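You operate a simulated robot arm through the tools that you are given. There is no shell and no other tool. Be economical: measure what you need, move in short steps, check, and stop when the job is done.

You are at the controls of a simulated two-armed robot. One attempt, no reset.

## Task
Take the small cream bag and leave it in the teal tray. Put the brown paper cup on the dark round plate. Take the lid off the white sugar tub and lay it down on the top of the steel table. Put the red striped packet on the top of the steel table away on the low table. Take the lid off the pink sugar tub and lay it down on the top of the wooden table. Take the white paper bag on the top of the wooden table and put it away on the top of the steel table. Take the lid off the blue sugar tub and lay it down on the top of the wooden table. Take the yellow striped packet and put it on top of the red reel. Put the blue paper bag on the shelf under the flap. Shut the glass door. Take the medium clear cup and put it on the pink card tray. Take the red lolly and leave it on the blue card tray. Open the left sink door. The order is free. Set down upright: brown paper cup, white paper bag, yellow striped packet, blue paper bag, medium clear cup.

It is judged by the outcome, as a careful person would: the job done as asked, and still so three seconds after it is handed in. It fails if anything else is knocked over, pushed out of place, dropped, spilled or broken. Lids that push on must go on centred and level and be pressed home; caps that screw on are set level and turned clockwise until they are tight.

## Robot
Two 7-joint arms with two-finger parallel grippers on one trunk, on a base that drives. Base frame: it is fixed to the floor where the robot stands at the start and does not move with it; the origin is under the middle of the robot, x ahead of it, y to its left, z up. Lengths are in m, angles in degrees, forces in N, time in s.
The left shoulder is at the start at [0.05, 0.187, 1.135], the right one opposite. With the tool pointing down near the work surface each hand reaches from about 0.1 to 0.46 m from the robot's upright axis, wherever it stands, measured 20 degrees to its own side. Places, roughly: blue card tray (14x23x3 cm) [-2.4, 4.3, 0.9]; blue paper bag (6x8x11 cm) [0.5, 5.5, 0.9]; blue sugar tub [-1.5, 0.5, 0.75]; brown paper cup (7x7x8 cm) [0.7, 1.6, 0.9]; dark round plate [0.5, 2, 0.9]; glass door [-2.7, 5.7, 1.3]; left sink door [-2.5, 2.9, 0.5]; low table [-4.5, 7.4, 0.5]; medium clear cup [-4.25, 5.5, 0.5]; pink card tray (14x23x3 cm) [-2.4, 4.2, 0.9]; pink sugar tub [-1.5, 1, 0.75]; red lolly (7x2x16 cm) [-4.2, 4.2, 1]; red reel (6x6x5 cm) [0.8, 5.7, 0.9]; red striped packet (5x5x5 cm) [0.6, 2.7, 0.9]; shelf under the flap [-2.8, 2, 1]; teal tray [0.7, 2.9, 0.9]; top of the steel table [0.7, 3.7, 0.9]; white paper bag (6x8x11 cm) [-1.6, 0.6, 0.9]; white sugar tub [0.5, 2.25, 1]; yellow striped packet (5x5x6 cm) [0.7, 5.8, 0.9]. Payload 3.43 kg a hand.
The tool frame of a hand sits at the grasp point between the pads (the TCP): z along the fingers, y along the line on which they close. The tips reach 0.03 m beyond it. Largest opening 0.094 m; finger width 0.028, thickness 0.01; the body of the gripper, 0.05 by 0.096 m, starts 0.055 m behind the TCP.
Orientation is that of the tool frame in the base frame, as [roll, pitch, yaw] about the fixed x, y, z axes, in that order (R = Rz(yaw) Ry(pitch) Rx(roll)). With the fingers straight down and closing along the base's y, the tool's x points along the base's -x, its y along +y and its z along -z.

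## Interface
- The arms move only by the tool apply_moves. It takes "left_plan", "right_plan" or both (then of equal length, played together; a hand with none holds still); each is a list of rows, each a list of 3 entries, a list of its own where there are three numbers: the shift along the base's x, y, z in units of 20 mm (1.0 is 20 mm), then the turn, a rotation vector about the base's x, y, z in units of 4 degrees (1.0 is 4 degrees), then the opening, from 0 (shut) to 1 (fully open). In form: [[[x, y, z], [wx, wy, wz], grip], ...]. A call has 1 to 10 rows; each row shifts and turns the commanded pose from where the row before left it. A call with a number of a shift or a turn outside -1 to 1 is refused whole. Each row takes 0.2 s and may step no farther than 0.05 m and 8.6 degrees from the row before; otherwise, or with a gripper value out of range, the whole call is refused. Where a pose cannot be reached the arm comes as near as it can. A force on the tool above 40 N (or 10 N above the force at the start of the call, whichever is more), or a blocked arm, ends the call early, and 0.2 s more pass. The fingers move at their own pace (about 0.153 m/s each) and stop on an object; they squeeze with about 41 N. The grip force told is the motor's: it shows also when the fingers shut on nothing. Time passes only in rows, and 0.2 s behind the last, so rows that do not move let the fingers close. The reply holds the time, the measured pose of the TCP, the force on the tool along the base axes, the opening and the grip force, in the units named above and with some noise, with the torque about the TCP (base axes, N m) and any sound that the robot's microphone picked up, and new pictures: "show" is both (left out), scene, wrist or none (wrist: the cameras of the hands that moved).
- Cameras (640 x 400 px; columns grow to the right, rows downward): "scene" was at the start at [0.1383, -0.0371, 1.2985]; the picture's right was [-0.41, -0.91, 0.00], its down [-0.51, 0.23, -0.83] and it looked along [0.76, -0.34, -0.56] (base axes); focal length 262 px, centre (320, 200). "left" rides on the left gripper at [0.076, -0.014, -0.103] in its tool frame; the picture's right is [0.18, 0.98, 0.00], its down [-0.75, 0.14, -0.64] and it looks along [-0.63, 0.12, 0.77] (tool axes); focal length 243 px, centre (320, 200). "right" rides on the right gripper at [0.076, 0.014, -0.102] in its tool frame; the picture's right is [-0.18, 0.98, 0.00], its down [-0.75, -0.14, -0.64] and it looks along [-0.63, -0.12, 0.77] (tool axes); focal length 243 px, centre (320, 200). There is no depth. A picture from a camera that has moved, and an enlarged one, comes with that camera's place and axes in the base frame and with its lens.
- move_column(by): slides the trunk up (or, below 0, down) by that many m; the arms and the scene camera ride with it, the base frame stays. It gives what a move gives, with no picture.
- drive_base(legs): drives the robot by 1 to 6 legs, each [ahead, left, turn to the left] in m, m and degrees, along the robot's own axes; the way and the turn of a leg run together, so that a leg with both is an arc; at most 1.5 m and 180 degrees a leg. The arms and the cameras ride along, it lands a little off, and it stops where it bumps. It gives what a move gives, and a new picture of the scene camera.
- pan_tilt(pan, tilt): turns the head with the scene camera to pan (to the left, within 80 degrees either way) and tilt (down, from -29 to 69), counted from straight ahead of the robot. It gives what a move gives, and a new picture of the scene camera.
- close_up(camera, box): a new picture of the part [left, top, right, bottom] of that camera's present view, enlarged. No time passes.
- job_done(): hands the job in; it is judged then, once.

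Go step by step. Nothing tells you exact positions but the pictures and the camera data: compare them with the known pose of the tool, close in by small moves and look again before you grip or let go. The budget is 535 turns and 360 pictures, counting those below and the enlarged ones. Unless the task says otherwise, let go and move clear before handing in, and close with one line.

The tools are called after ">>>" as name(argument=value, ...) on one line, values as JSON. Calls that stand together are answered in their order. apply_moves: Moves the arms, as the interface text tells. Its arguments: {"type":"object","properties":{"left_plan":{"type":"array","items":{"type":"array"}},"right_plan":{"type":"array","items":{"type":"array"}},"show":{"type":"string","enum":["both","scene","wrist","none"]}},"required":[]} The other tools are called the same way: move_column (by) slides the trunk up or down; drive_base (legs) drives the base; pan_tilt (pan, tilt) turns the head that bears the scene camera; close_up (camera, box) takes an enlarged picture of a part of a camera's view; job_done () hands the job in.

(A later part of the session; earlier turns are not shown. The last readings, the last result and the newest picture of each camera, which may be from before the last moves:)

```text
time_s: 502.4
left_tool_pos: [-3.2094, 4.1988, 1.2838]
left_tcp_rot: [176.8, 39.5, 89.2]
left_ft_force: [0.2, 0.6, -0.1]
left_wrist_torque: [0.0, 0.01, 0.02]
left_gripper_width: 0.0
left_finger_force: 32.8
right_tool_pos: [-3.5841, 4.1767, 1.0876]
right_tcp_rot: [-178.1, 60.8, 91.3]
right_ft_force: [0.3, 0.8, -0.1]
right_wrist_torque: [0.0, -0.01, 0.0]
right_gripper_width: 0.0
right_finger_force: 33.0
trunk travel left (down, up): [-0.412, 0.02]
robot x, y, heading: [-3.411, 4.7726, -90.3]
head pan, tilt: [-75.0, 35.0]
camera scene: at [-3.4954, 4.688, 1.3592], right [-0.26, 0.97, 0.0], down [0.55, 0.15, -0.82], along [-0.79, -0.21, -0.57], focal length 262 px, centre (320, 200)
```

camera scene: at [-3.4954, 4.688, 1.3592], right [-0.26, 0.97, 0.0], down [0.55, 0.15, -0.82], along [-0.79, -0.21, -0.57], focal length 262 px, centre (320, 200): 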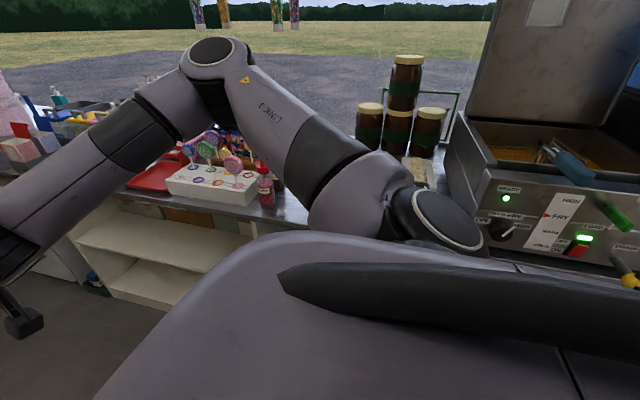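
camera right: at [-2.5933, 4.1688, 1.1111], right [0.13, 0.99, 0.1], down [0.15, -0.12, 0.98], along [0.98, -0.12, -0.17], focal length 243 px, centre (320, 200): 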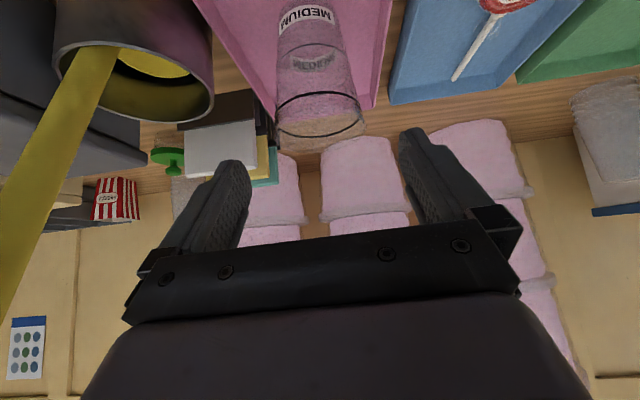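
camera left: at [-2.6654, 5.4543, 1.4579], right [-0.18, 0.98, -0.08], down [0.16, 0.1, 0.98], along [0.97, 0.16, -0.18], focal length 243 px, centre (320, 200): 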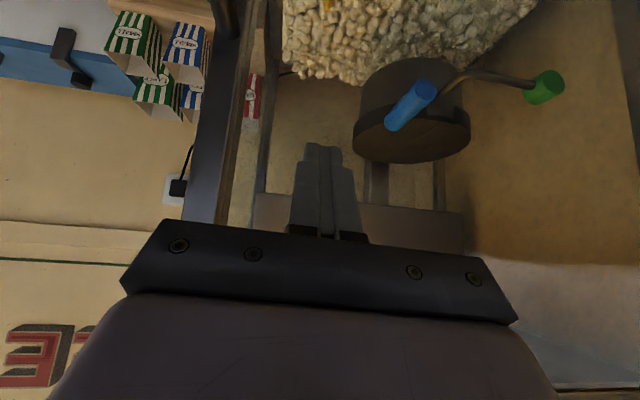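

Left elbow sticks out more than on entry; restore the earlier left posture (tool vertical, hand at lateral 0.12).

>>> apply_moves(left_plan=[[[-0.4, 0.2, -0.4], [1, 0, 0], 0], [[-0.4, 0.2, -0.4], [1, 0, 0], 0], [[-0.4, 0.2, -0.4], [1, 0, 0], 0], [[-0.4, 0.2, -0.4], [1, 0, 0], 0], [[-0.4, 0.2, -0.4], [1, 0, 0], 0], [[-0.4, 0.2, -0.4], [1, 0, 0], 0], [[-0.4, 0.2, -0.4], [1, 0, 0], 0], [[-0.4, 0.2, -0.4], [1, 0, 0], 0], [[-0.4, 0, -0.4], [1, 0, 0], 0], [[-0.4, 0, -0.4], [0.9, 0, 0], 0]], show="none")

>>> pan_tilt(pan=75, tilt=35)

```text
time_s: 504.6
left_tool_pos: [-3.1551, 4.2269, 1.2626]
left_tcp_rot: [177.2, 15.5, 89.2]
left_ft_force: [0.2, -0.2, 0.9]
left_wrist_torque: [-0.03, 0.0, 0.0]
left_gripper_width: 0.0
left_finger_force: 33.4
left hand out of reach, approached as far as the arm can: row 1, 3, 4, 5, 6, 7, 8, 9, 10
right_tool_pos: [-3.5845, 4.1777, 1.0868]
right_tcp_rot: [-178.2, 60.8, 91.4]
right_ft_force: [-0.5, -0.7, -0.1]
right_wrist_torque: [0.02, -0.01, 0.0]
right_gripper_width: 0.0003
right_finger_force: 32.9
trunk travel left (down, up): [-0.412, 0.02]
robot x, y, heading: [-3.4115, 4.7708, -90.2]
head pan, tilt: [-75.0, 35.0]
```

```text
time_s: 507.0
left_tool_pos: [-3.1538, 4.2264, 1.2623]
left_tcp_rot: [177.2, 15.5, 89.3]
left_ft_force: [0.0, -0.4, -0.7]
left_wrist_torque: [-0.02, 0.01, -0.02]
left_gripper_width: 0.0
left_finger_force: 32.7
right_tool_pos: [-3.5847, 4.177, 1.0872]
right_tcp_rot: [-178.1, 60.8, 91.3]
right_ft_force: [-0.4, -0.5, -0.3]
right_wrist_torque: [0.01, 0.01, -0.03]
right_gripper_width: 0.0001
right_finger_force: 33.3
trunk travel left (down, up): [-0.412, 0.02]
robot x, y, heading: [-3.4101, 4.7706, -90.2]
head pan, tilt: [75.0, 35.0]
camera scene: at [-3.3253, 4.6874, 1.3592], right [-0.26, -0.96, 0.0], down [-0.55, 0.15, -0.82], along [0.79, -0.22, -0.57], focal length 262 px, centre (320, 200)
```

scene: 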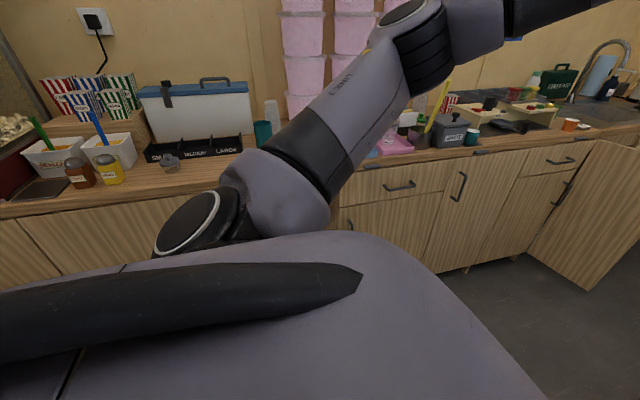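

Recomputed clearances: both elbows ≈0.41 m; centring at x≈-3.451 gives ~6 cm margins. Reverse out in steps.

>>> drive_base(legs=[[0, -0.04, 0.2], [-0.8, 0, 0]])

>>> drive_base(legs=[[-1.2, 0, 0]])

```text
time_s: 511.7
left_tool_pos: [-3.1922, 5.0239, 1.2605]
left_tcp_rot: [177.1, 15.5, 89.5]
left_ft_force: [0.4, 0.5, -0.3]
left_wrist_torque: [-0.01, 0.0, -0.02]
left_gripper_width: 0.0
left_finger_force: 32.8
right_tool_pos: [-3.6223, 4.9731, 1.088]
right_tcp_rot: [-178.1, 60.7, 91.6]
right_ft_force: [0.0, 0.1, 0.1]
right_wrist_torque: [0.0, 0.0, 0.02]
right_gripper_width: 0.0
right_finger_force: 33.6
trunk travel left (down, up): [-0.412, 0.02]
robot x, y, heading: [-3.4468, 5.5668, -90.3]
head pan, tilt: [75.0, 35.0]
camera scene: at [-3.3653, 5.4846, 1.3592], right [-0.26, -0.97, 0.0], down [-0.55, 0.15, -0.82], along [0.79, -0.21, -0.57], focal length 262 px, centre (320, 200)
```

scene: 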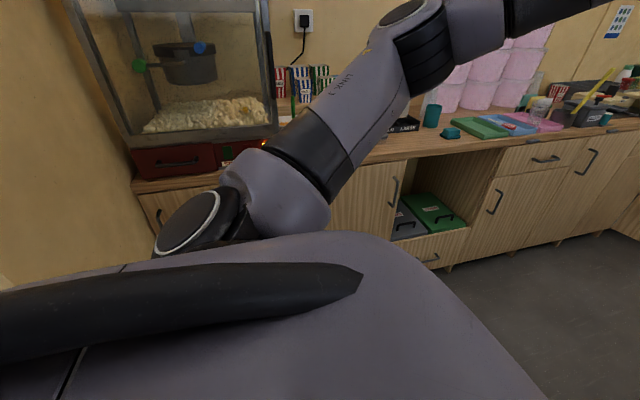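

```text
time_s: 515.5
left_tool_pos: [-3.1882, 5.7301, 1.263]
left_tcp_rot: [177.5, 15.8, 89.9]
left_ft_force: [-0.6, -0.3, 0.2]
left_wrist_torque: [0.03, 0.01, -0.02]
left_gripper_width: 0.0
left_finger_force: 32.7
right_tool_pos: [-3.6019, 5.679, 1.0894]
right_tcp_rot: [-176.9, 60.9, 95.1]
right_ft_force: [0.0, 0.4, 1.0]
right_wrist_torque: [-0.01, -0.02, 0.02]
right_gripper_width: 0.0
right_finger_force: 33.5
trunk travel left (down, up): [-0.412, 0.02]
robot x, y, heading: [-3.4475, 6.2686, -89.5]
head pan, tilt: [75.0, 35.0]
stopped in leg 1: the robot was blocked; the commanded pose is now the measured one
camera scene: at [-3.3634, 6.1884, 1.3587], right [-0.25, -0.97, 0.0], down [-0.56, 0.14, -0.82], along [0.79, -0.2, -0.57], focal length 262 px, centre (320, 200)
```

scene: 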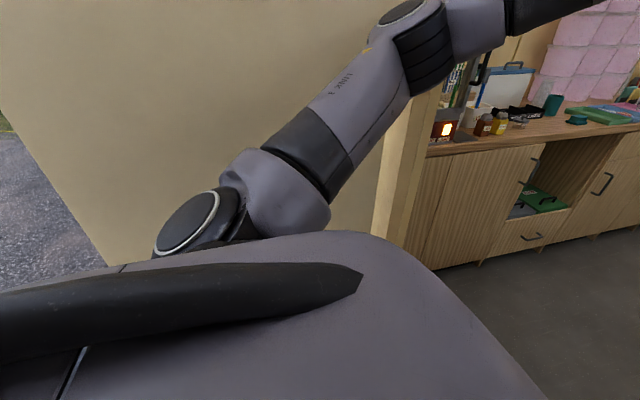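

Blocked: the right arm yaw shifted, so its elbow touches the right side. Look there.

>>> drive_base(legs=[[0.06, 0.0, 0]])

>>> pan_tilt(pan=-75, tilt=30)

```text
time_s: 516.5
left_tool_pos: [-3.191, 5.671, 1.2638]
left_tcp_rot: [177.3, 15.9, 89.9]
left_ft_force: [-0.2, -1.1, 0.1]
left_wrist_torque: [0.08, 0.0, -0.03]
left_gripper_width: 0.0
left_finger_force: 33.2
right_tool_pos: [-3.6031, 5.6191, 1.0902]
right_tcp_rot: [-177.1, 61.0, 94.8]
right_ft_force: [-0.7, 0.1, -0.4]
right_wrist_torque: [0.01, 0.01, -0.03]
right_gripper_width: 0.0
right_finger_force: 33.6
trunk travel left (down, up): [-0.412, 0.02]
robot x, y, heading: [-3.4465, 6.2121, -89.6]
head pan, tilt: [75.0, 35.0]
camera scene: at [-3.3646, 6.1292, 1.3591], right [-0.25, -0.97, 0.0], down [-0.56, 0.14, -0.82], along [0.79, -0.2, -0.57], focal length 262 px, centre (320, 200)
```

scene: 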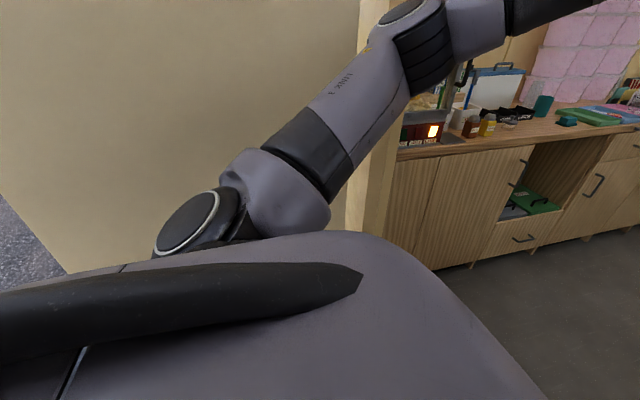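

```text
time_s: 518.8
left_tool_pos: [-3.1897, 5.6731, 1.2654]
left_tcp_rot: [177.4, 15.9, 89.8]
left_ft_force: [0.2, -0.4, 0.1]
left_wrist_torque: [0.0, -0.01, 0.04]
left_gripper_width: 0.0
left_finger_force: 32.8
right_tool_pos: [-3.6039, 5.621, 1.0904]
right_tcp_rot: [-177.1, 61.1, 94.8]
right_ft_force: [-0.1, 0.6, -0.1]
right_wrist_torque: [-0.01, 0.01, 0.0]
right_gripper_width: 0.0001
right_finger_force: 33.4
trunk travel left (down, up): [-0.412, 0.02]
robot x, y, heading: [-3.4487, 6.213, -89.3]
head pan, tilt: [-75.0, 30.0]
camera scene: at [-3.5371, 6.1281, 1.367], right [-0.27, 0.96, 0.0], down [0.48, 0.13, -0.87], along [-0.83, -0.23, -0.5], focal length 262 px, centre (320, 200)
```

scene: 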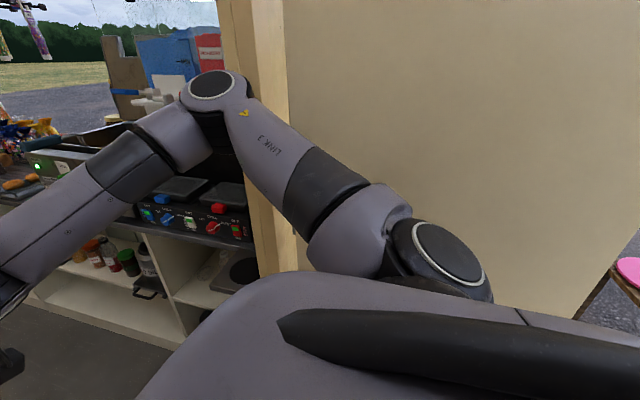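

Both elbows together are too wide. Go back in a little and straighten both arms further forward to pull the elbows in.

>>> drive_base(legs=[[0.55, 0, 0]])

>>> apply_moves(left_plan=[[[-0.2, -0.7, -0.8], [-1, 0, 0], 0], [[-0.2, -0.7, -0.8], [-1, 0, 0], 0], [[-0.2, -0.7, -0.8], [-1, 0, 0], 0], [[-0.2, -0.7, -0.8], [-1, 0, 0], 0], [[-0.2, -0.7, -0.8], [-1, 0, 0], 0], [[-0.2, -0.8, -0.8], [-1, 0, 0], 0], [[-0.2, -0.8, -0.5], [-1, 0, 0], 0], [[0, -0.8, 0], [-1, 0, 0], 0], [[0, -1, 0], [-1, 0, 0], 0], [[0, -1, 0], [-1, 0, 0], 0]], right_plan=[[[0, -0.8, 0.3], [0, 0, 0], 0], [[0, -0.8, 0.3], [0, 0, 0], 0], [[0, -0.8, 0.3], [0, 0, 0], 0], [[0, -0.8, 0], [0, 0, 0], 0], [[0, -0.8, 0], [-1, 0, 0], 0], [[0, -0.8, 0], [-1, 0, 0], 0], [[0, -0.8, 0], [0, 0, 0], 0], [[0, -0.8, 0], [0, 0, 0], 0], [[0, -0.8, 0], [0, 0, 0], 0], [[0, 0, 0], [0, 0, 0], 0]], show="scene")

>>> pan_tilt(pan=75, tilt=35)

```text
time_s: 522.0
left_tool_pos: [-3.1871, 5.1249, 1.2644]
left_tcp_rot: [177.5, 15.9, 89.7]
left_ft_force: [-0.1, -0.4, 0.1]
left_wrist_torque: [-0.01, 0.01, 0.0]
left_gripper_width: 0.0
left_finger_force: 32.8
right_tool_pos: [-3.6008, 5.0737, 1.0894]
right_tcp_rot: [-177.1, 61.1, 94.6]
right_ft_force: [0.4, 1.1, 0.3]
right_wrist_torque: [-0.01, -0.01, 0.01]
right_gripper_width: 0.0
right_finger_force: 32.9
trunk travel left (down, up): [-0.412, 0.02]
robot x, y, heading: [-3.445, 5.6637, -89.4]
head pan, tilt: [-75.0, 30.0]
camera scene: at [-3.5331, 5.5814, 1.367], right [-0.27, 0.96, 0.0], down [0.48, 0.13, -0.87], along [-0.83, -0.23, -0.5], focal length 262 px, centre (320, 200)
```

scene: 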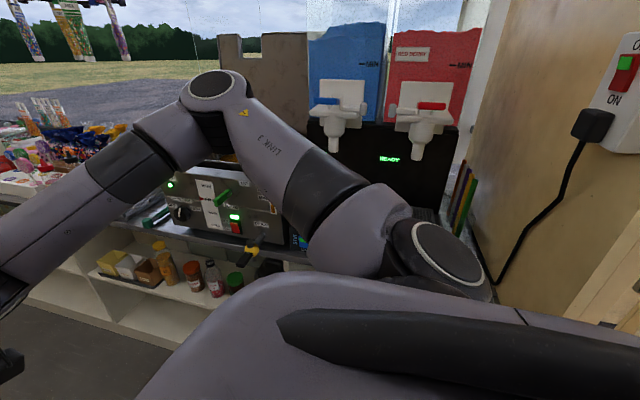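

```text
time_s: 524.2
left_tool_pos: [-3.2, 4.9861, 1.1605]
left_tcp_rot: [177.1, 56.1, 89.4]
left_ft_force: [-0.4, -0.2, 0.3]
left_wrist_torque: [-0.02, 0.01, -0.02]
left_gripper_width: 0.0
left_finger_force: 33.0
left hand out of reach, approached as far as the arm can: row 9, 10
right_tool_pos: [-3.6608, 4.9863, 1.1341]
right_tcp_rot: [-175.3, 69.0, 96.2]
right_ft_force: [-0.2, -0.2, -0.8]
right_wrist_torque: [-0.03, -0.02, 0.0]
right_gripper_width: 0.0
right_finger_force: 33.1
right hand out of reach, approached as far as the arm can: row 1, 2, 3, 4, 5, 6, 7, 8, 9
trunk travel left (down, up): [-0.412, 0.02]
robot x, y, heading: [-3.4441, 5.6657, -89.4]
head pan, tilt: [-75.0, 30.0]
camera scene: at [-3.533, 5.5818, 1.367], right [-0.27, 0.96, 0.0], down [0.48, 0.13, -0.87], along [-0.84, -0.23, -0.5], focal length 262 px, centre (320, 200)
```

scene: 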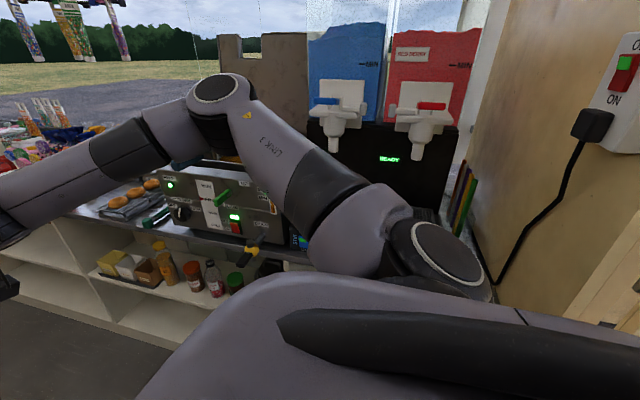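

```text
time_s: 526.5
left_tool_pos: [-3.2015, 4.9851, 1.1606]
left_tcp_rot: [177.0, 56.1, 89.4]
left_ft_force: [-0.1, 0.9, 0.8]
left_wrist_torque: [0.0, 0.01, -0.01]
left_gripper_width: 0.0004
left_finger_force: 32.7
right_tool_pos: [-3.661, 4.9853, 1.1351]
right_tcp_rot: [-175.4, 69.0, 96.3]
right_ft_force: [-0.3, 0.1, 0.2]
right_wrist_torque: [-0.03, -0.05, 0.0]
right_gripper_width: 0.0
right_finger_force: 33.6
trunk travel left (down, up): [-0.412, 0.02]
robot x, y, heading: [-3.4466, 5.6652, -89.7]
head pan, tilt: [75.0, 35.0]
camera scene: at [-3.3607, 5.5835, 1.3592], right [-0.25, -0.97, 0.0], down [-0.55, 0.15, -0.82], along [0.79, -0.21, -0.57], focal length 262 px, centre (320, 200)
```

scene: 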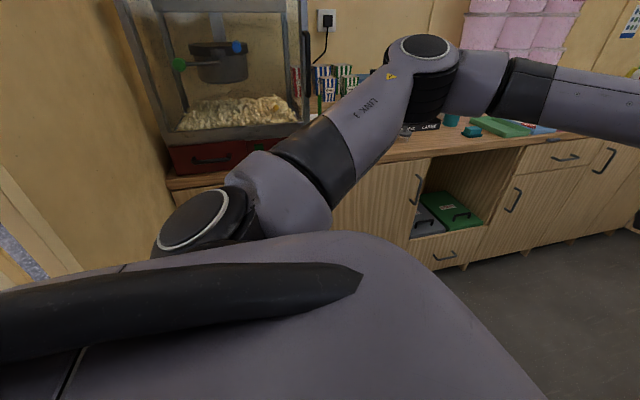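

Better idea: go through the doorway sideways (heading 0, driving left), since front-to-back the robot is narrower with hands retracted. Move inward, retract hands, turn to heading 0.

>>> drive_base(legs=[[0.5, 0, 0]])

>>> apply_moves(left_plan=[[[0.4, 1, 0], [0.5, 0, 0], 0], [[0.4, 1, 0], [0.5, 0, 0], 0], [[0.4, 1, 0], [0.5, 0, 0], 0], [[0.4, 1, 0], [0.5, 0, 0], 0], [[0.4, 1, 0], [0.5, 0, 0], 0], [[0.4, 1, 0], [0.5, 0, 0], 0], [[0.4, 1, 0], [0.5, 0, 0], 0], [[0.4, 1, 0], [0.5, 0, 0], 0], [[0.4, 1, 0], [0.5, 0, 0], 0], [[0, 1, 0], [0.5, 0, 0], 0]], right_plan=[[[-0.4, 1, 0], [1, 0, 0], 0], [[-0.4, 1, 0], [1, 0, 0], 0], [[-0.4, 1, 0], [1, 0, 0], 0], [[-0.4, 1, 0], [1, 0, 0], 0], [[-0.4, 1, 0], [1, 0, 0], 0], [[-0.4, 1, 0], [1, 0, 0], 0], [[-0.4, 1, 0], [1, 0, 0], 0], [[0, 1, 0], [0.5, 0, 0], 0], [[0, 1, 0], [0.5, 0, 0], 0], [[0, 1, 0], [0.5, 0, 0], 0]], show="none")

>>> drive_base(legs=[[0, 0, 90]])

```text
time_s: 529.5
left_tool_pos: [-3.1981, 4.4833, 1.16]
left_tcp_rot: [177.1, 56.0, 89.5]
left_ft_force: [0.5, 1.0, -0.6]
left_wrist_torque: [-0.03, -0.01, 0.0]
left_gripper_width: 0.0
left_finger_force: 32.9
right_tool_pos: [-3.6605, 4.4839, 1.1343]
right_tcp_rot: [-175.5, 69.0, 96.2]
right_ft_force: [0.1, -0.5, 0.0]
right_wrist_torque: [-0.01, 0.0, 0.0]
right_gripper_width: 0.0
right_finger_force: 33.2
trunk travel left (down, up): [-0.412, 0.02]
robot x, y, heading: [-3.4427, 5.1619, -89.7]
head pan, tilt: [75.0, 35.0]
camera scene: at [-3.3576, 5.082, 1.3592], right [-0.25, -0.97, 0.0], down [-0.55, 0.15, -0.82], along [0.79, -0.21, -0.57], focal length 262 px, centre (320, 200)
```

scene: 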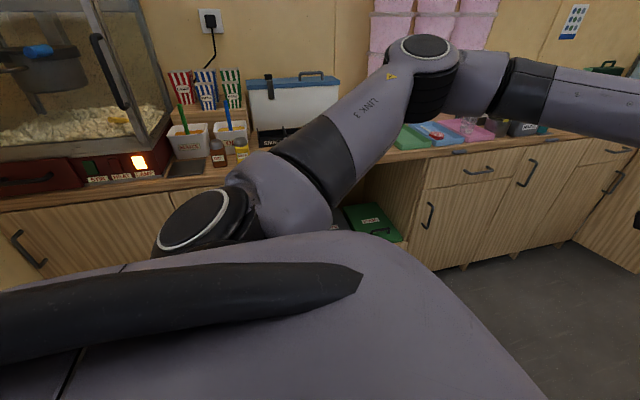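

```text
time_s: 531.7
left_tool_pos: [-3.1254, 4.6854, 1.16]
left_tcp_rot: [177.3, 36.0, 89.5]
left_ft_force: [-0.2, -0.6, 0.0]
left_wrist_torque: [0.0, -0.03, 0.01]
left_gripper_width: 0.0
left_finger_force: 33.0
right_tool_pos: [-3.7159, 4.6849, 1.1343]
right_tcp_rot: [-179.6, 35.2, 92.8]
right_ft_force: [0.2, 0.2, -0.3]
right_wrist_torque: [0.03, -0.01, -0.01]
right_gripper_width: 0.0
right_finger_force: 33.5
trunk travel left (down, up): [-0.412, 0.02]
robot x, y, heading: [-3.4435, 5.1668, -89.5]
head pan, tilt: [75.0, 35.0]
```

```text
time_s: 535.9
left_tool_pos: [-2.9607, 5.4806, 1.1591]
left_tcp_rot: [177.2, 36.0, 179.6]
left_ft_force: [-0.7, 0.1, 0.4]
left_wrist_torque: [0.0, 0.02, -0.01]
left_gripper_width: 0.0
left_finger_force: 32.6
right_tool_pos: [-2.9622, 4.8923, 1.1344]
right_tcp_rot: [-179.6, 35.1, -177.2]
right_ft_force: [0.1, 0.3, -0.5]
right_wrist_torque: [0.01, 0.0, 0.01]
right_gripper_width: 0.0
right_finger_force: 33.3
trunk travel left (down, up): [-0.412, 0.02]
robot x, y, heading: [-3.4394, 5.1653, 0.3]
head pan, tilt: [75.0, 35.0]
camera scene: at [-3.3624, 5.2487, 1.3592], right [0.97, -0.25, 0.0], down [-0.15, -0.55, -0.82], along [0.21, 0.79, -0.57], focal length 262 px, centre (320, 200)
```

scene: 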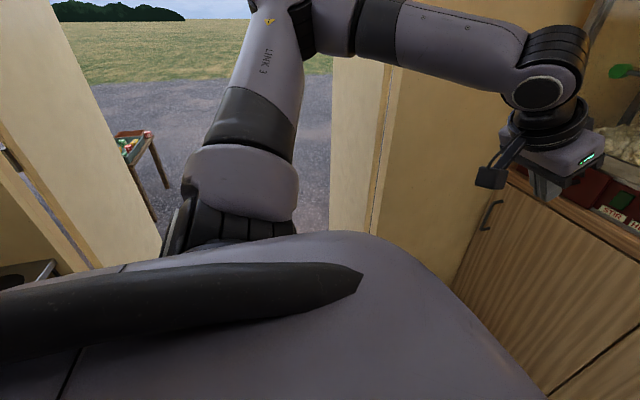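

Good: front-to-back ~0.81 m. Align at x≈-3.56 and drive left through the doorway.

>>> drive_base(legs=[[-0.12, 0, -0.3], [0, 0.7, 0]])

>>> drive_base(legs=[[0, 1.2, 0]])

```text
time_s: 540.6
left_tool_pos: [-3.0813, 6.1833, 1.1596]
left_tcp_rot: [177.4, 36.0, 179.5]
left_ft_force: [-0.6, -0.4, 0.6]
left_wrist_torque: [-0.02, -0.01, 0.0]
left_gripper_width: 0.0
left_finger_force: 33.3
right_tool_pos: [-3.0827, 5.5945, 1.1359]
right_tcp_rot: [-179.7, 35.1, -177.4]
right_ft_force: [-0.4, 0.3, -1.0]
right_wrist_torque: [-0.05, 0.03, -0.01]
right_gripper_width: 0.0001
right_finger_force: 32.8
trunk travel left (down, up): [-0.412, 0.02]
robot x, y, heading: [-3.5609, 5.8686, 0.3]
head pan, tilt: [75.0, 35.0]
camera scene: at [-3.4831, 5.9514, 1.3592], right [0.97, -0.26, 0.0], down [-0.15, -0.55, -0.82], along [0.21, 0.79, -0.57], focal length 262 px, centre (320, 200)
```

scene: 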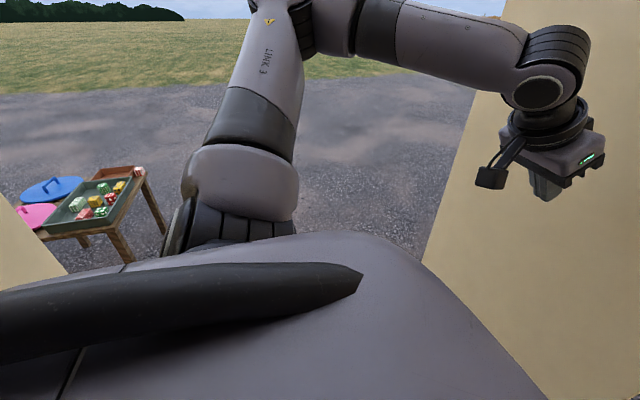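

```text
time_s: 546.6
left_tool_pos: [-3.082, 7.3751, 1.1601]
left_tcp_rot: [177.3, 36.0, 179.2]
left_ft_force: [-0.2, -0.2, -0.4]
left_wrist_torque: [-0.01, 0.04, 0.01]
left_gripper_width: 0.0002
left_finger_force: 33.1
right_tool_pos: [-3.0878, 6.7878, 1.1339]
right_tcp_rot: [-179.6, 35.1, -177.5]
right_ft_force: [0.1, 0.5, -0.6]
right_wrist_torque: [0.01, 0.0, -0.01]
right_gripper_width: 0.0001
right_finger_force: 33.1
trunk travel left (down, up): [-0.412, 0.02]
robot x, y, heading: [-3.5629, 7.0619, 0.1]
head pan, tilt: [75.0, 35.0]
camera scene: at [-3.4852, 7.1462, 1.3592], right [0.97, -0.26, 0.0], down [-0.15, -0.55, -0.82], along [0.21, 0.79, -0.57], focal length 262 px, centre (320, 200)
```

scene: 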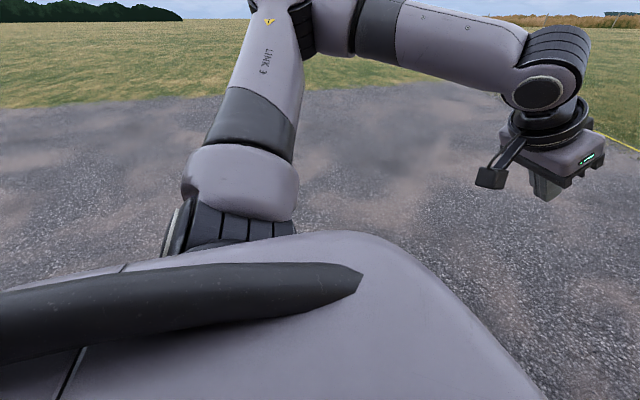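

Outside again. Drive round to the corridor and south toward the wooden table at (-1.5, 0.5–1.0).

>>> drive_base(legs=[[1.45, 0.1, 0], [1.4, 0, 0], [0, -1.5, 0], [0, -1.5, 0], [0, -1.3, 0]])

>>> pan_tilt(pan=-80, tilt=15)

```text
time_s: 580.6
left_tool_pos: [-0.3292, 3.1394, 1.1602]
left_tcp_rot: [177.3, 36.0, 177.7]
left_ft_force: [-0.1, 0.2, 0.0]
left_wrist_torque: [0.01, -0.03, 0.0]
left_gripper_width: 0.0001
left_finger_force: 32.9
right_tool_pos: [-0.3502, 2.552, 1.1342]
right_tcp_rot: [-179.5, 35.0, -179.1]
right_ft_force: [-0.5, 0.3, -0.3]
right_wrist_torque: [-0.02, 0.01, 0.0]
right_gripper_width: 0.0
right_finger_force: 33.4
trunk travel left (down, up): [-0.412, 0.02]
robot x, y, heading: [-0.8181, 2.8403, -1.7]
head pan, tilt: [75.0, 35.0]
camera scene: at [-0.738, 2.9212, 1.3592], right [0.96, -0.28, 0.0], down [-0.16, -0.55, -0.82], along [0.23, 0.79, -0.57], focal length 262 px, centre (320, 200)
```

scene: 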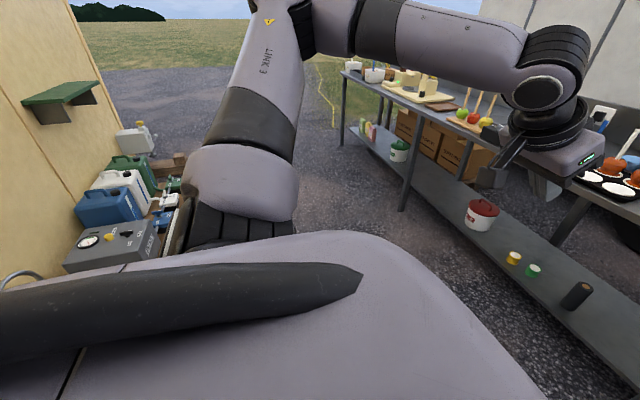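

```text
time_s: 583.0
left_tool_pos: [-0.3287, 3.1395, 1.1605]
left_tcp_rot: [177.3, 36.0, 177.7]
left_ft_force: [0.2, -0.7, 0.5]
left_wrist_torque: [-0.03, -0.01, -0.01]
left_gripper_width: 0.0
left_finger_force: 33.6
right_tool_pos: [-0.3501, 2.5518, 1.1343]
right_tcp_rot: [-179.6, 35.1, -179.1]
right_ft_force: [-0.2, 0.1, -0.3]
right_wrist_torque: [0.03, 0.01, -0.01]
right_gripper_width: 0.0
right_finger_force: 33.1
trunk travel left (down, up): [-0.412, 0.02]
robot x, y, heading: [-0.8233, 2.8401, -1.5]
head pan, tilt: [-80.0, 15.0]
camera scene: at [-0.7492, 2.7446, 1.3912], right [-0.99, -0.15, 0.0], down [-0.04, 0.26, -0.97], along [0.14, -0.96, -0.26], focal length 262 px, centre (320, 200)
```

scene: 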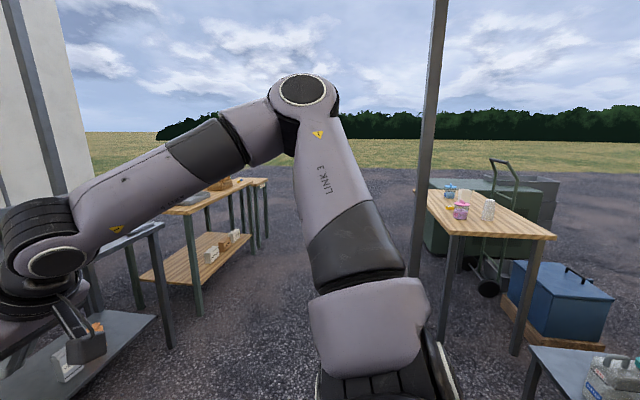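

The wooden table (x≈-1.37…-1.8, y≈0.3…1.2) with the tubs and white bag is to the southwest. Turn to face -x and drive alongside it.

>>> drive_base(legs=[[0, 0, 90], [0, 0, 91.5], [0, 1.2, 0], [0, 0.7, 0]])

>>> pan_tilt(pan=0, tilt=30)

```text
time_s: 595.4
left_tool_pos: [-1.2484, 1.6173, 1.1618]
left_tcp_rot: [171.2, 34.0, -9.8]
left_ft_force: [0.1, -0.9, 0.2]
left_wrist_torque: [0.02, -0.03, 0.04]
left_gripper_width: 0.0
left_finger_force: 32.7
right_tool_pos: [-1.2687, 2.1747, 1.1326]
right_tcp_rot: [178.3, 35.9, 1.6]
right_ft_force: [-0.2, -0.3, 0.1]
right_wrist_torque: [-0.07, -0.01, 0.04]
right_gripper_width: 0.0
right_finger_force: 32.6
trunk travel left (down, up): [-0.412, 0.02]
robot x, y, heading: [-0.8005, 1.8758, -179.4]
head pan, tilt: [-80.0, 15.0]
stopped in leg 3: the robot was blocked; the commanded pose is now the measured one
camera scene: at [-0.862, 2.0008, 1.3899], right [0.98, 0.18, -0.02], down [0.03, -0.28, -0.96], along [-0.18, 0.94, -0.29], focal length 262 px, centre (320, 200)
```

scene: 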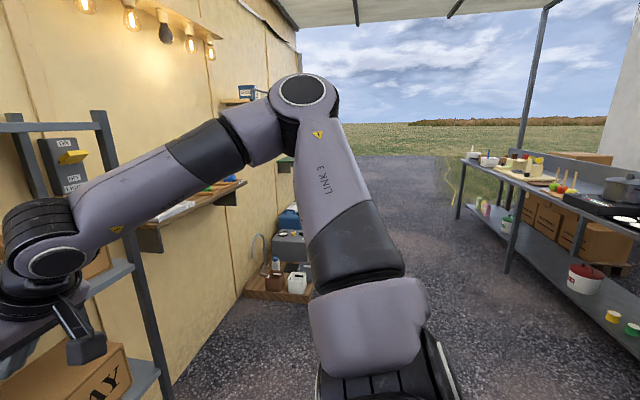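

```text
time_s: 596.9
left_tool_pos: [-1.2473, 1.6147, 1.1613]
left_tcp_rot: [170.7, 33.9, -10.0]
left_ft_force: [0.6, 0.4, 0.2]
left_wrist_torque: [-0.01, 0.05, -0.01]
left_gripper_width: 0.0002
left_finger_force: 32.8
right_tool_pos: [-1.2713, 2.1729, 1.1317]
right_tcp_rot: [178.0, 36.0, 1.6]
right_ft_force: [0.2, 0.6, 0.2]
right_wrist_torque: [0.01, -0.03, 0.01]
right_gripper_width: 0.0
right_finger_force: 33.0
trunk travel left (down, up): [-0.412, 0.02]
robot x, y, heading: [-0.8016, 1.8755, -179.5]
head pan, tilt: [0.0, 30.0]
camera scene: at [-0.9358, 1.907, 1.3685], right [-0.01, 1.0, -0.03], down [0.49, -0.02, -0.87], along [-0.87, -0.02, -0.49], focal length 262 px, centre (320, 200)
```

scene: 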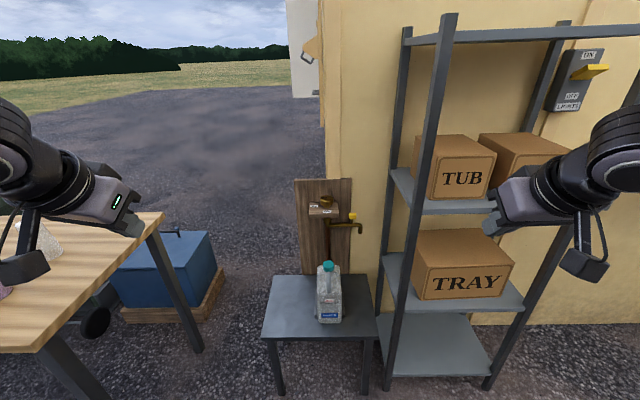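

The left elbow met the canopy pole. Back off to the right and locate the pole.

>>> drive_base(legs=[[0, -0.2, 0]])

>>> pan_tilt(pan=60, tilt=25)

```text
time_s: 598.5
left_tool_pos: [-1.2669, 1.78, 1.1476]
left_tcp_rot: [174.2, 33.8, -6.6]
left_ft_force: [0.1, -0.1, 0.4]
left_wrist_torque: [-0.02, 0.0, 0.01]
left_gripper_width: 0.0001
left_finger_force: 32.8
right_tool_pos: [-1.2839, 2.3444, 1.1355]
right_tcp_rot: [-179.7, 35.2, 2.9]
right_ft_force: [-0.2, 0.0, 0.3]
right_wrist_torque: [0.0, 0.0, -0.01]
right_gripper_width: 0.0
right_finger_force: 33.0
trunk travel left (down, up): [-0.412, 0.02]
robot x, y, heading: [-0.803, 2.0733, -179.6]
head pan, tilt: [0.0, 30.0]
camera scene: at [-0.9537, 2.0712, 1.367], right [-0.01, 1.0, 0.0], down [0.5, 0.0, -0.87], along [-0.87, -0.01, -0.5], focal length 262 px, centre (320, 200)
```

scene: 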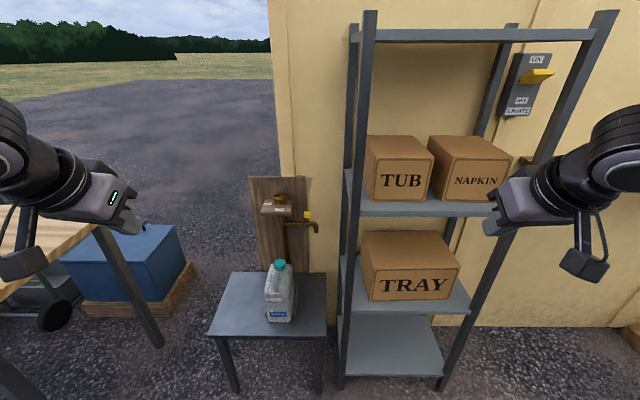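

```text
time_s: 599.8
left_tool_pos: [-1.2671, 1.7794, 1.1462]
left_tcp_rot: [174.3, 33.8, -6.5]
left_ft_force: [0.1, -0.2, -0.8]
left_wrist_torque: [-0.01, -0.02, 0.0]
left_gripper_width: 0.0
left_finger_force: 32.9
right_tool_pos: [-1.2839, 2.3445, 1.1354]
right_tcp_rot: [-179.6, 35.1, 2.9]
right_ft_force: [0.4, 0.4, -0.4]
right_wrist_torque: [0.01, 0.05, 0.0]
right_gripper_width: 0.0
right_finger_force: 33.1
trunk travel left (down, up): [-0.412, 0.02]
robot x, y, heading: [-0.8031, 2.0738, -179.3]
head pan, tilt: [60.0, 25.0]
camera scene: at [-0.9088, 1.991, 1.375], right [-0.87, 0.49, 0.0], down [0.21, 0.37, -0.91], along [-0.45, -0.79, -0.42], focal length 262 px, centre (320, 200)
```

scene: 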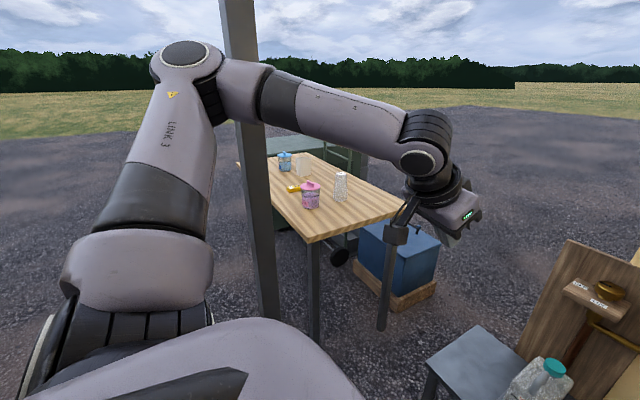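

Pole at about (-1.1, 1.33). Pass it wide: back up to x≈-0.4, then go south to y≈0.75.

>>> drive_base(legs=[[-0.4, 0, 0], [0, 1.3, 0]])

>>> pan_tilt(pan=0, tilt=30)

```text
time_s: 608.4
left_tool_pos: [-0.8579, 0.4837, 1.1477]
left_tcp_rot: [174.3, 33.9, -6.6]
left_ft_force: [0.4, -0.1, -0.7]
left_wrist_torque: [0.02, 0.01, 0.04]
left_gripper_width: 0.0001
left_finger_force: 32.9
right_tool_pos: [-0.8757, 1.0476, 1.1343]
right_tcp_rot: [-179.6, 35.0, 2.9]
right_ft_force: [-1.2, 0.2, -0.7]
right_wrist_torque: [0.0, 0.02, 0.0]
right_gripper_width: 0.0
right_finger_force: 33.4
trunk travel left (down, up): [-0.412, 0.02]
robot x, y, heading: [-0.3972, 0.7795, -179.6]
head pan, tilt: [60.0, 25.0]
camera scene: at [-0.4991, 0.6938, 1.375], right [-0.87, 0.49, 0.0], down [0.21, 0.37, -0.91], along [-0.45, -0.79, -0.42], focal length 262 px, centre (320, 200)
```

scene: 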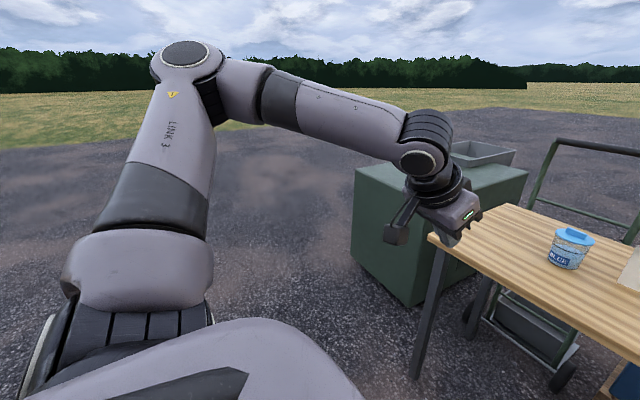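

```text
time_s: 609.7
left_tool_pos: [-0.8583, 0.4832, 1.1469]
left_tcp_rot: [174.3, 33.9, -6.7]
left_ft_force: [0.5, -0.2, 0.6]
left_wrist_torque: [0.02, -0.01, -0.01]
left_gripper_width: 0.0
left_finger_force: 32.7
right_tool_pos: [-0.8736, 1.0477, 1.1347]
right_tcp_rot: [-179.7, 35.1, 2.7]
right_ft_force: [0.0, -0.7, -0.3]
right_wrist_torque: [-0.01, -0.01, -0.01]
right_gripper_width: 0.0
right_finger_force: 33.2
trunk travel left (down, up): [-0.412, 0.02]
robot x, y, heading: [-0.3969, 0.7783, -179.9]
head pan, tilt: [0.0, 30.0]
camera scene: at [-0.5441, 0.7733, 1.367], right [-0.01, 1.0, 0.0], down [0.5, 0.0, -0.87], along [-0.87, -0.01, -0.5], focal length 262 px, centre (320, 200)
```

scene: 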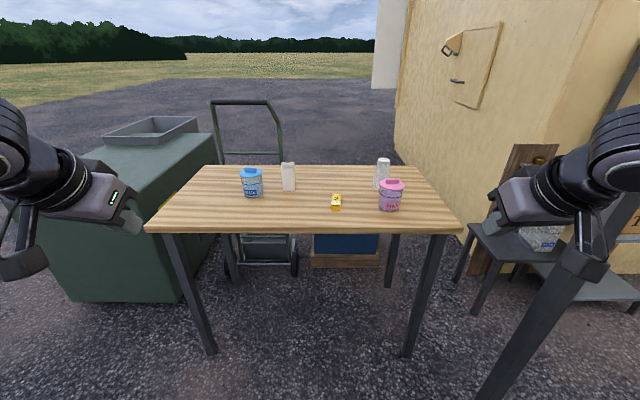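

The table is in front: blue tub left, white bag, pink tub right; pole at (-1.14, 1.51). Drive forward to the table.

>>> drive_base(legs=[[0.55, 0, 0]])

>>> pan_tilt(pan=0, tilt=45)

```text
time_s: 612.9
left_tool_pos: [-1.4095, 0.4754, 1.1466]
left_tcp_rot: [174.3, 33.8, -6.3]
left_ft_force: [-0.6, -0.9, 0.8]
left_wrist_torque: [-0.06, -0.02, -0.02]
left_gripper_width: 0.0
left_finger_force: 33.2
right_tool_pos: [-1.4305, 1.0395, 1.1351]
right_tcp_rot: [-179.7, 35.1, 3.1]
right_ft_force: [-0.4, 0.3, 0.8]
right_wrist_torque: [-0.01, -0.02, 0.01]
right_gripper_width: 0.0
right_finger_force: 33.6
trunk travel left (down, up): [-0.412, 0.02]
robot x, y, heading: [-0.9498, 0.7721, -179.4]
head pan, tilt: [0.0, 30.0]
camera scene: at [-1.0984, 0.7672, 1.3669], right [-0.01, 1.0, 0.0], down [0.5, 0.01, -0.87], along [-0.87, -0.01, -0.5], focal length 262 px, centre (320, 200)
```

scene: 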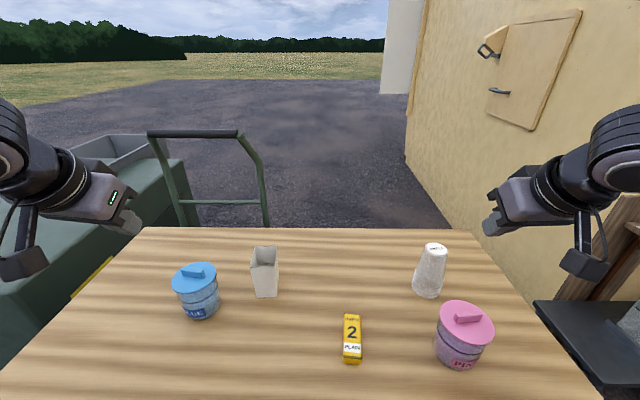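

```text
time_s: 613.7
left_tool_pos: [-1.4117, 0.4756, 1.1461]
left_tcp_rot: [174.3, 33.8, -6.3]
left_ft_force: [-0.9, 0.6, -0.3]
left_wrist_torque: [-0.02, -0.01, -0.02]
left_gripper_width: 0.0001
left_finger_force: 33.4
right_tool_pos: [-1.43, 1.0404, 1.1347]
right_tcp_rot: [-179.6, 35.1, 3.1]
right_ft_force: [-0.1, -0.2, 0.8]
right_wrist_torque: [0.03, 0.0, -0.02]
right_gripper_width: 0.0
right_finger_force: 33.3
trunk travel left (down, up): [-0.412, 0.02]
robot x, y, heading: [-0.9494, 0.7695, -179.1]
head pan, tilt: [0.0, 45.0]
camera scene: at [-1.0888, 0.7673, 1.3445], right [-0.01, 1.0, 0.0], down [0.71, 0.01, -0.71], along [-0.71, -0.01, -0.71], focal length 262 px, centre (320, 200)
```

scene: 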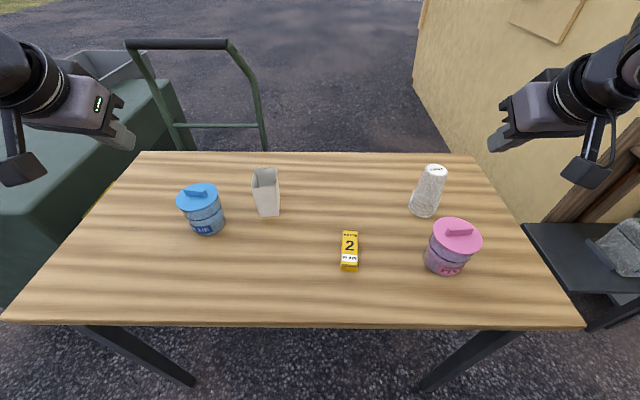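

Measured: pink knob ≈(-1.408, 1.03, 0.948), blue knob ≈(-1.528, 0.48, 0.94). Zoom to see the knob orientations and the bag.

>>> close_up(camera="scene", box=[390, 150, 510, 290])

>>> close_up(camera="scene", box=[160, 140, 300, 250])

```text
2.86 times, centred on (450, 220) of scene
camera zoom: at [-1.0888, 0.7673, 1.3445], right [-0.01, 1.0, 0.0], down [0.71, 0.01, -0.71], along [-0.71, -0.01, -0.71], focal length 748 px, centre (-51, 143)
```

zoom: 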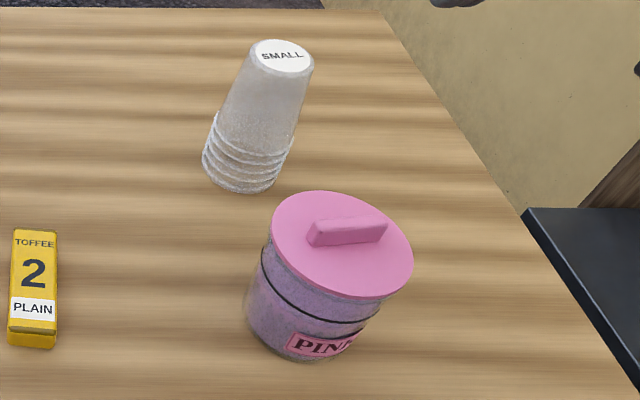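

```text
3.64 times, centred on (230, 195) of scene
camera zoom: at [-1.0888, 0.7673, 1.3445], right [-0.01, 1.0, 0.0], down [0.71, 0.01, -0.71], along [-0.71, -0.01, -0.71], focal length 953 px, centre (647, 218)
```

zoom: 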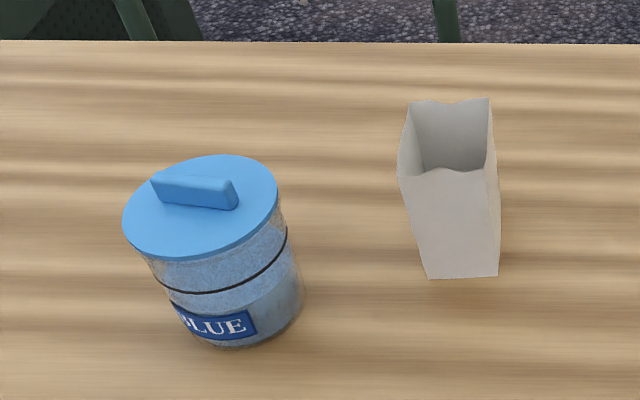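

Both knob bars run along y, so default closing works. Set the right hand vertical above the pink knob.

>>> apply_moves(right_plan=[[[0.1, 0, 0], [0, -1, 0], 1], [[0.1, 0, 0], [0, -1, 0], 1], [[0.1, 0, 0], [0, -1, 0], 1], [[0.1, 0, 0], [0, -1, 0], 1], [[0.1, 0, 0], [0, -1, 0], 1], [[0.1, 0, 0], [0, -1, 0], 1], [[0.1, -0.1, 0], [0, -1, 0], 1], [[0.1, -0.1, 0], [0, -1, 0], 1], [[0.1, -0.1, 0], [0, -0.8, 0], 1], [[0, 0, 0], [0, 0, -0.7], 1]], show="wrist")

```text
time_s: 615.9
left_tool_pos: [-1.4108, 0.4749, 1.1476]
left_tcp_rot: [174.3, 33.8, -6.4]
left_ft_force: [-0.2, -0.9, -0.3]
left_wrist_torque: [0.01, -0.01, -0.02]
left_gripper_width: 0.0
left_finger_force: 32.5
right_tool_pos: [-1.4118, 1.0347, 1.1346]
right_tcp_rot: [178.5, 0.0, -0.2]
right_ft_force: [0.2, -0.3, 0.0]
right_wrist_torque: [0.05, 0.01, -0.04]
right_gripper_width: 0.0939
right_finger_force: 0.1
trunk travel left (down, up): [-0.412, 0.02]
robot x, y, heading: [-0.9464, 0.7672, -179.3]
head pan, tilt: [0.0, 45.0]
camera right: at [-1.3366, 1.0218, 1.2372], right [-0.19, -0.98, 0.02], down [-0.75, 0.16, 0.64], along [-0.63, 0.1, -0.77], focal length 243 px, centre (320, 200)
```

right: 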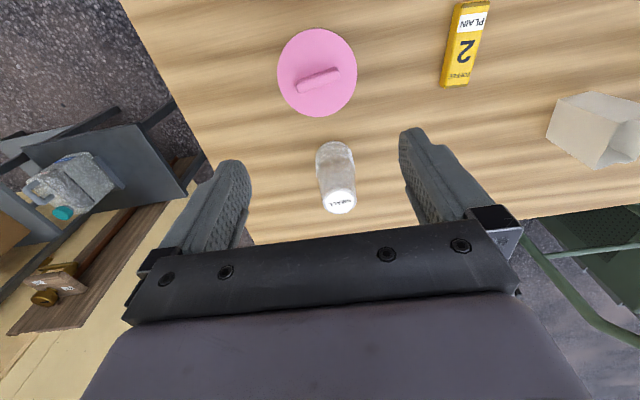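

>>> apply_moves(right_plan=[[[0.15, -0.15, -0.8], [0.35, 0, 0.85], 0.7], [[0.15, -0.15, -0.9], [0, 0, 0.8], 0.7], [[0, 0, -1], [0, 0, 0], 0.7], [[0, 0, -1], [0, 0, 0], 0.7], [[0, 0, -1], [0, 0, 0], 0.7], [[0, 0, -0.8], [0, 0, 0], 0.7]], show="wrist")

```text
time_s: 617.3
left_tool_pos: [-1.411, 0.4757, 1.1469]
left_tcp_rot: [174.2, 33.8, -6.4]
left_ft_force: [0.3, -0.1, -0.4]
left_wrist_torque: [0.0, 0.0, 0.0]
left_gripper_width: 0.0002
left_finger_force: 32.9
right_tool_pos: [-1.4051, 1.0284, 1.0236]
right_tcp_rot: [180.0, -0.1, 6.3]
right_ft_force: [0.4, -0.1, -0.1]
right_wrist_torque: [0.01, -0.01, -0.01]
right_gripper_width: 0.0659
right_finger_force: 0.1
trunk travel left (down, up): [-0.412, 0.02]
robot x, y, heading: [-0.9469, 0.7699, -179.0]
head pan, tilt: [0.0, 45.0]
camera right: at [-1.3294, 1.0223, 1.126], right [-0.07, -1.0, 0.0], down [-0.77, 0.06, 0.64], along [-0.64, 0.05, -0.77], focal length 243 px, centre (320, 200)
```

right: 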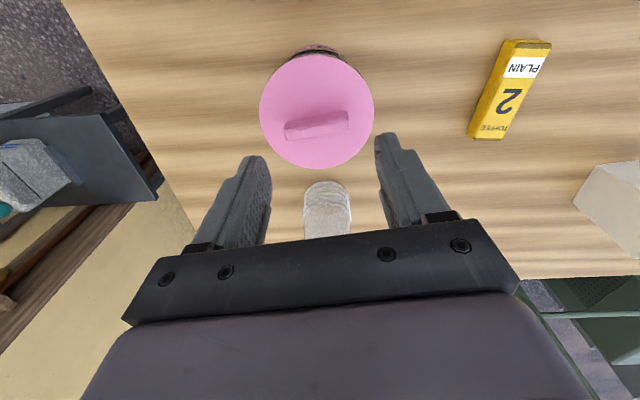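

>>> apply_moves(right_plan=[[[-0.1, 0.1, -1], [0, 0, 0], 0.7], [[0, 0, -0.6], [0, 0, 0], 0.7], [[0, 0, -0.3], [0, 0, 0], 0.7]], show="wrist")

```text
time_s: 618.1
left_tool_pos: [-1.4098, 0.4744, 1.1468]
left_tcp_rot: [174.4, 33.8, -6.4]
left_ft_force: [0.5, -0.2, -0.1]
left_wrist_torque: [-0.02, -0.01, 0.03]
left_gripper_width: 0.0
left_finger_force: 32.4
right_tool_pos: [-1.408, 1.0312, 0.9861]
right_tcp_rot: [-180.0, -0.1, 6.3]
right_ft_force: [0.0, 1.0, 1.1]
right_wrist_torque: [0.02, 0.0, -0.01]
right_gripper_width: 0.0657
right_finger_force: 0.1
trunk travel left (down, up): [-0.412, 0.02]
robot x, y, heading: [-0.9491, 0.7708, -179.5]
head pan, tilt: [0.0, 45.0]
camera right: at [-1.3312, 1.0247, 1.0885], right [-0.07, -1.0, 0.0], down [-0.77, 0.06, 0.64], along [-0.64, 0.05, -0.77], focal length 243 px, centre (320, 200)
```

right: 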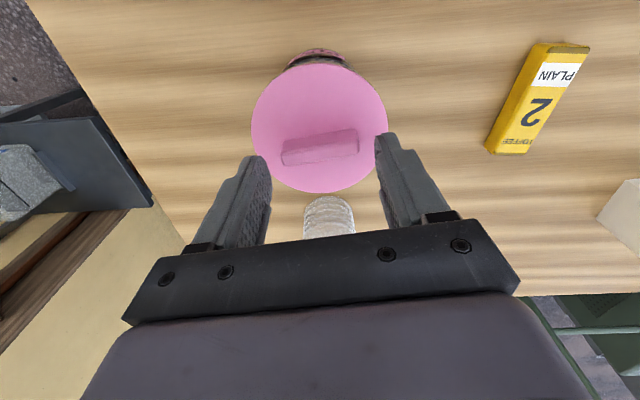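

>>> apply_moves(right_plan=[[[0.3, -0.05, -0.25], [0, 0, 0], 0.7], [[0, 0, -0.15], [0, 0, 0], 0.7], [[0, 0, -0.15], [0, 0, 0], 0.7]], show="wrist")

```text
time_s: 618.9
left_tool_pos: [-1.4109, 0.4759, 1.1476]
left_tcp_rot: [174.3, 33.8, -6.4]
left_ft_force: [-0.1, -0.1, -0.1]
left_wrist_torque: [0.02, 0.02, 0.0]
left_gripper_width: 0.0001
left_finger_force: 33.1
right_tool_pos: [-1.4024, 1.029, 0.9747]
right_tcp_rot: [-180.0, -0.1, 6.3]
right_ft_force: [-0.4, 0.1, -0.3]
right_wrist_torque: [0.03, 0.0, 0.02]
right_gripper_width: 0.066
right_finger_force: 0.0
trunk travel left (down, up): [-0.412, 0.02]
robot x, y, heading: [-0.9442, 0.768, -179.1]
head pan, tilt: [0.0, 45.0]
camera right: at [-1.3255, 1.0235, 1.0781], right [-0.08, -1.0, 0.0], down [-0.77, 0.06, 0.64], along [-0.64, 0.05, -0.77], focal length 243 px, centre (320, 200)
```

right: 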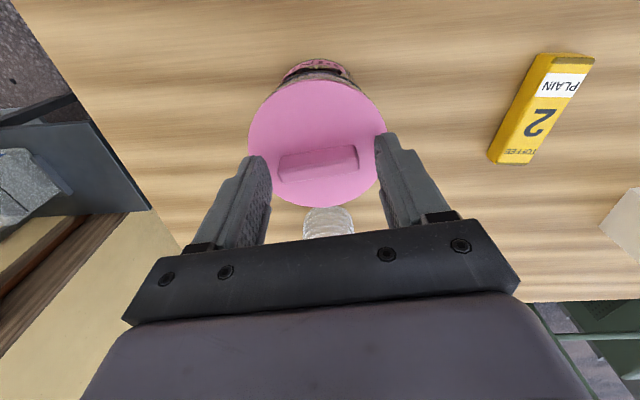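

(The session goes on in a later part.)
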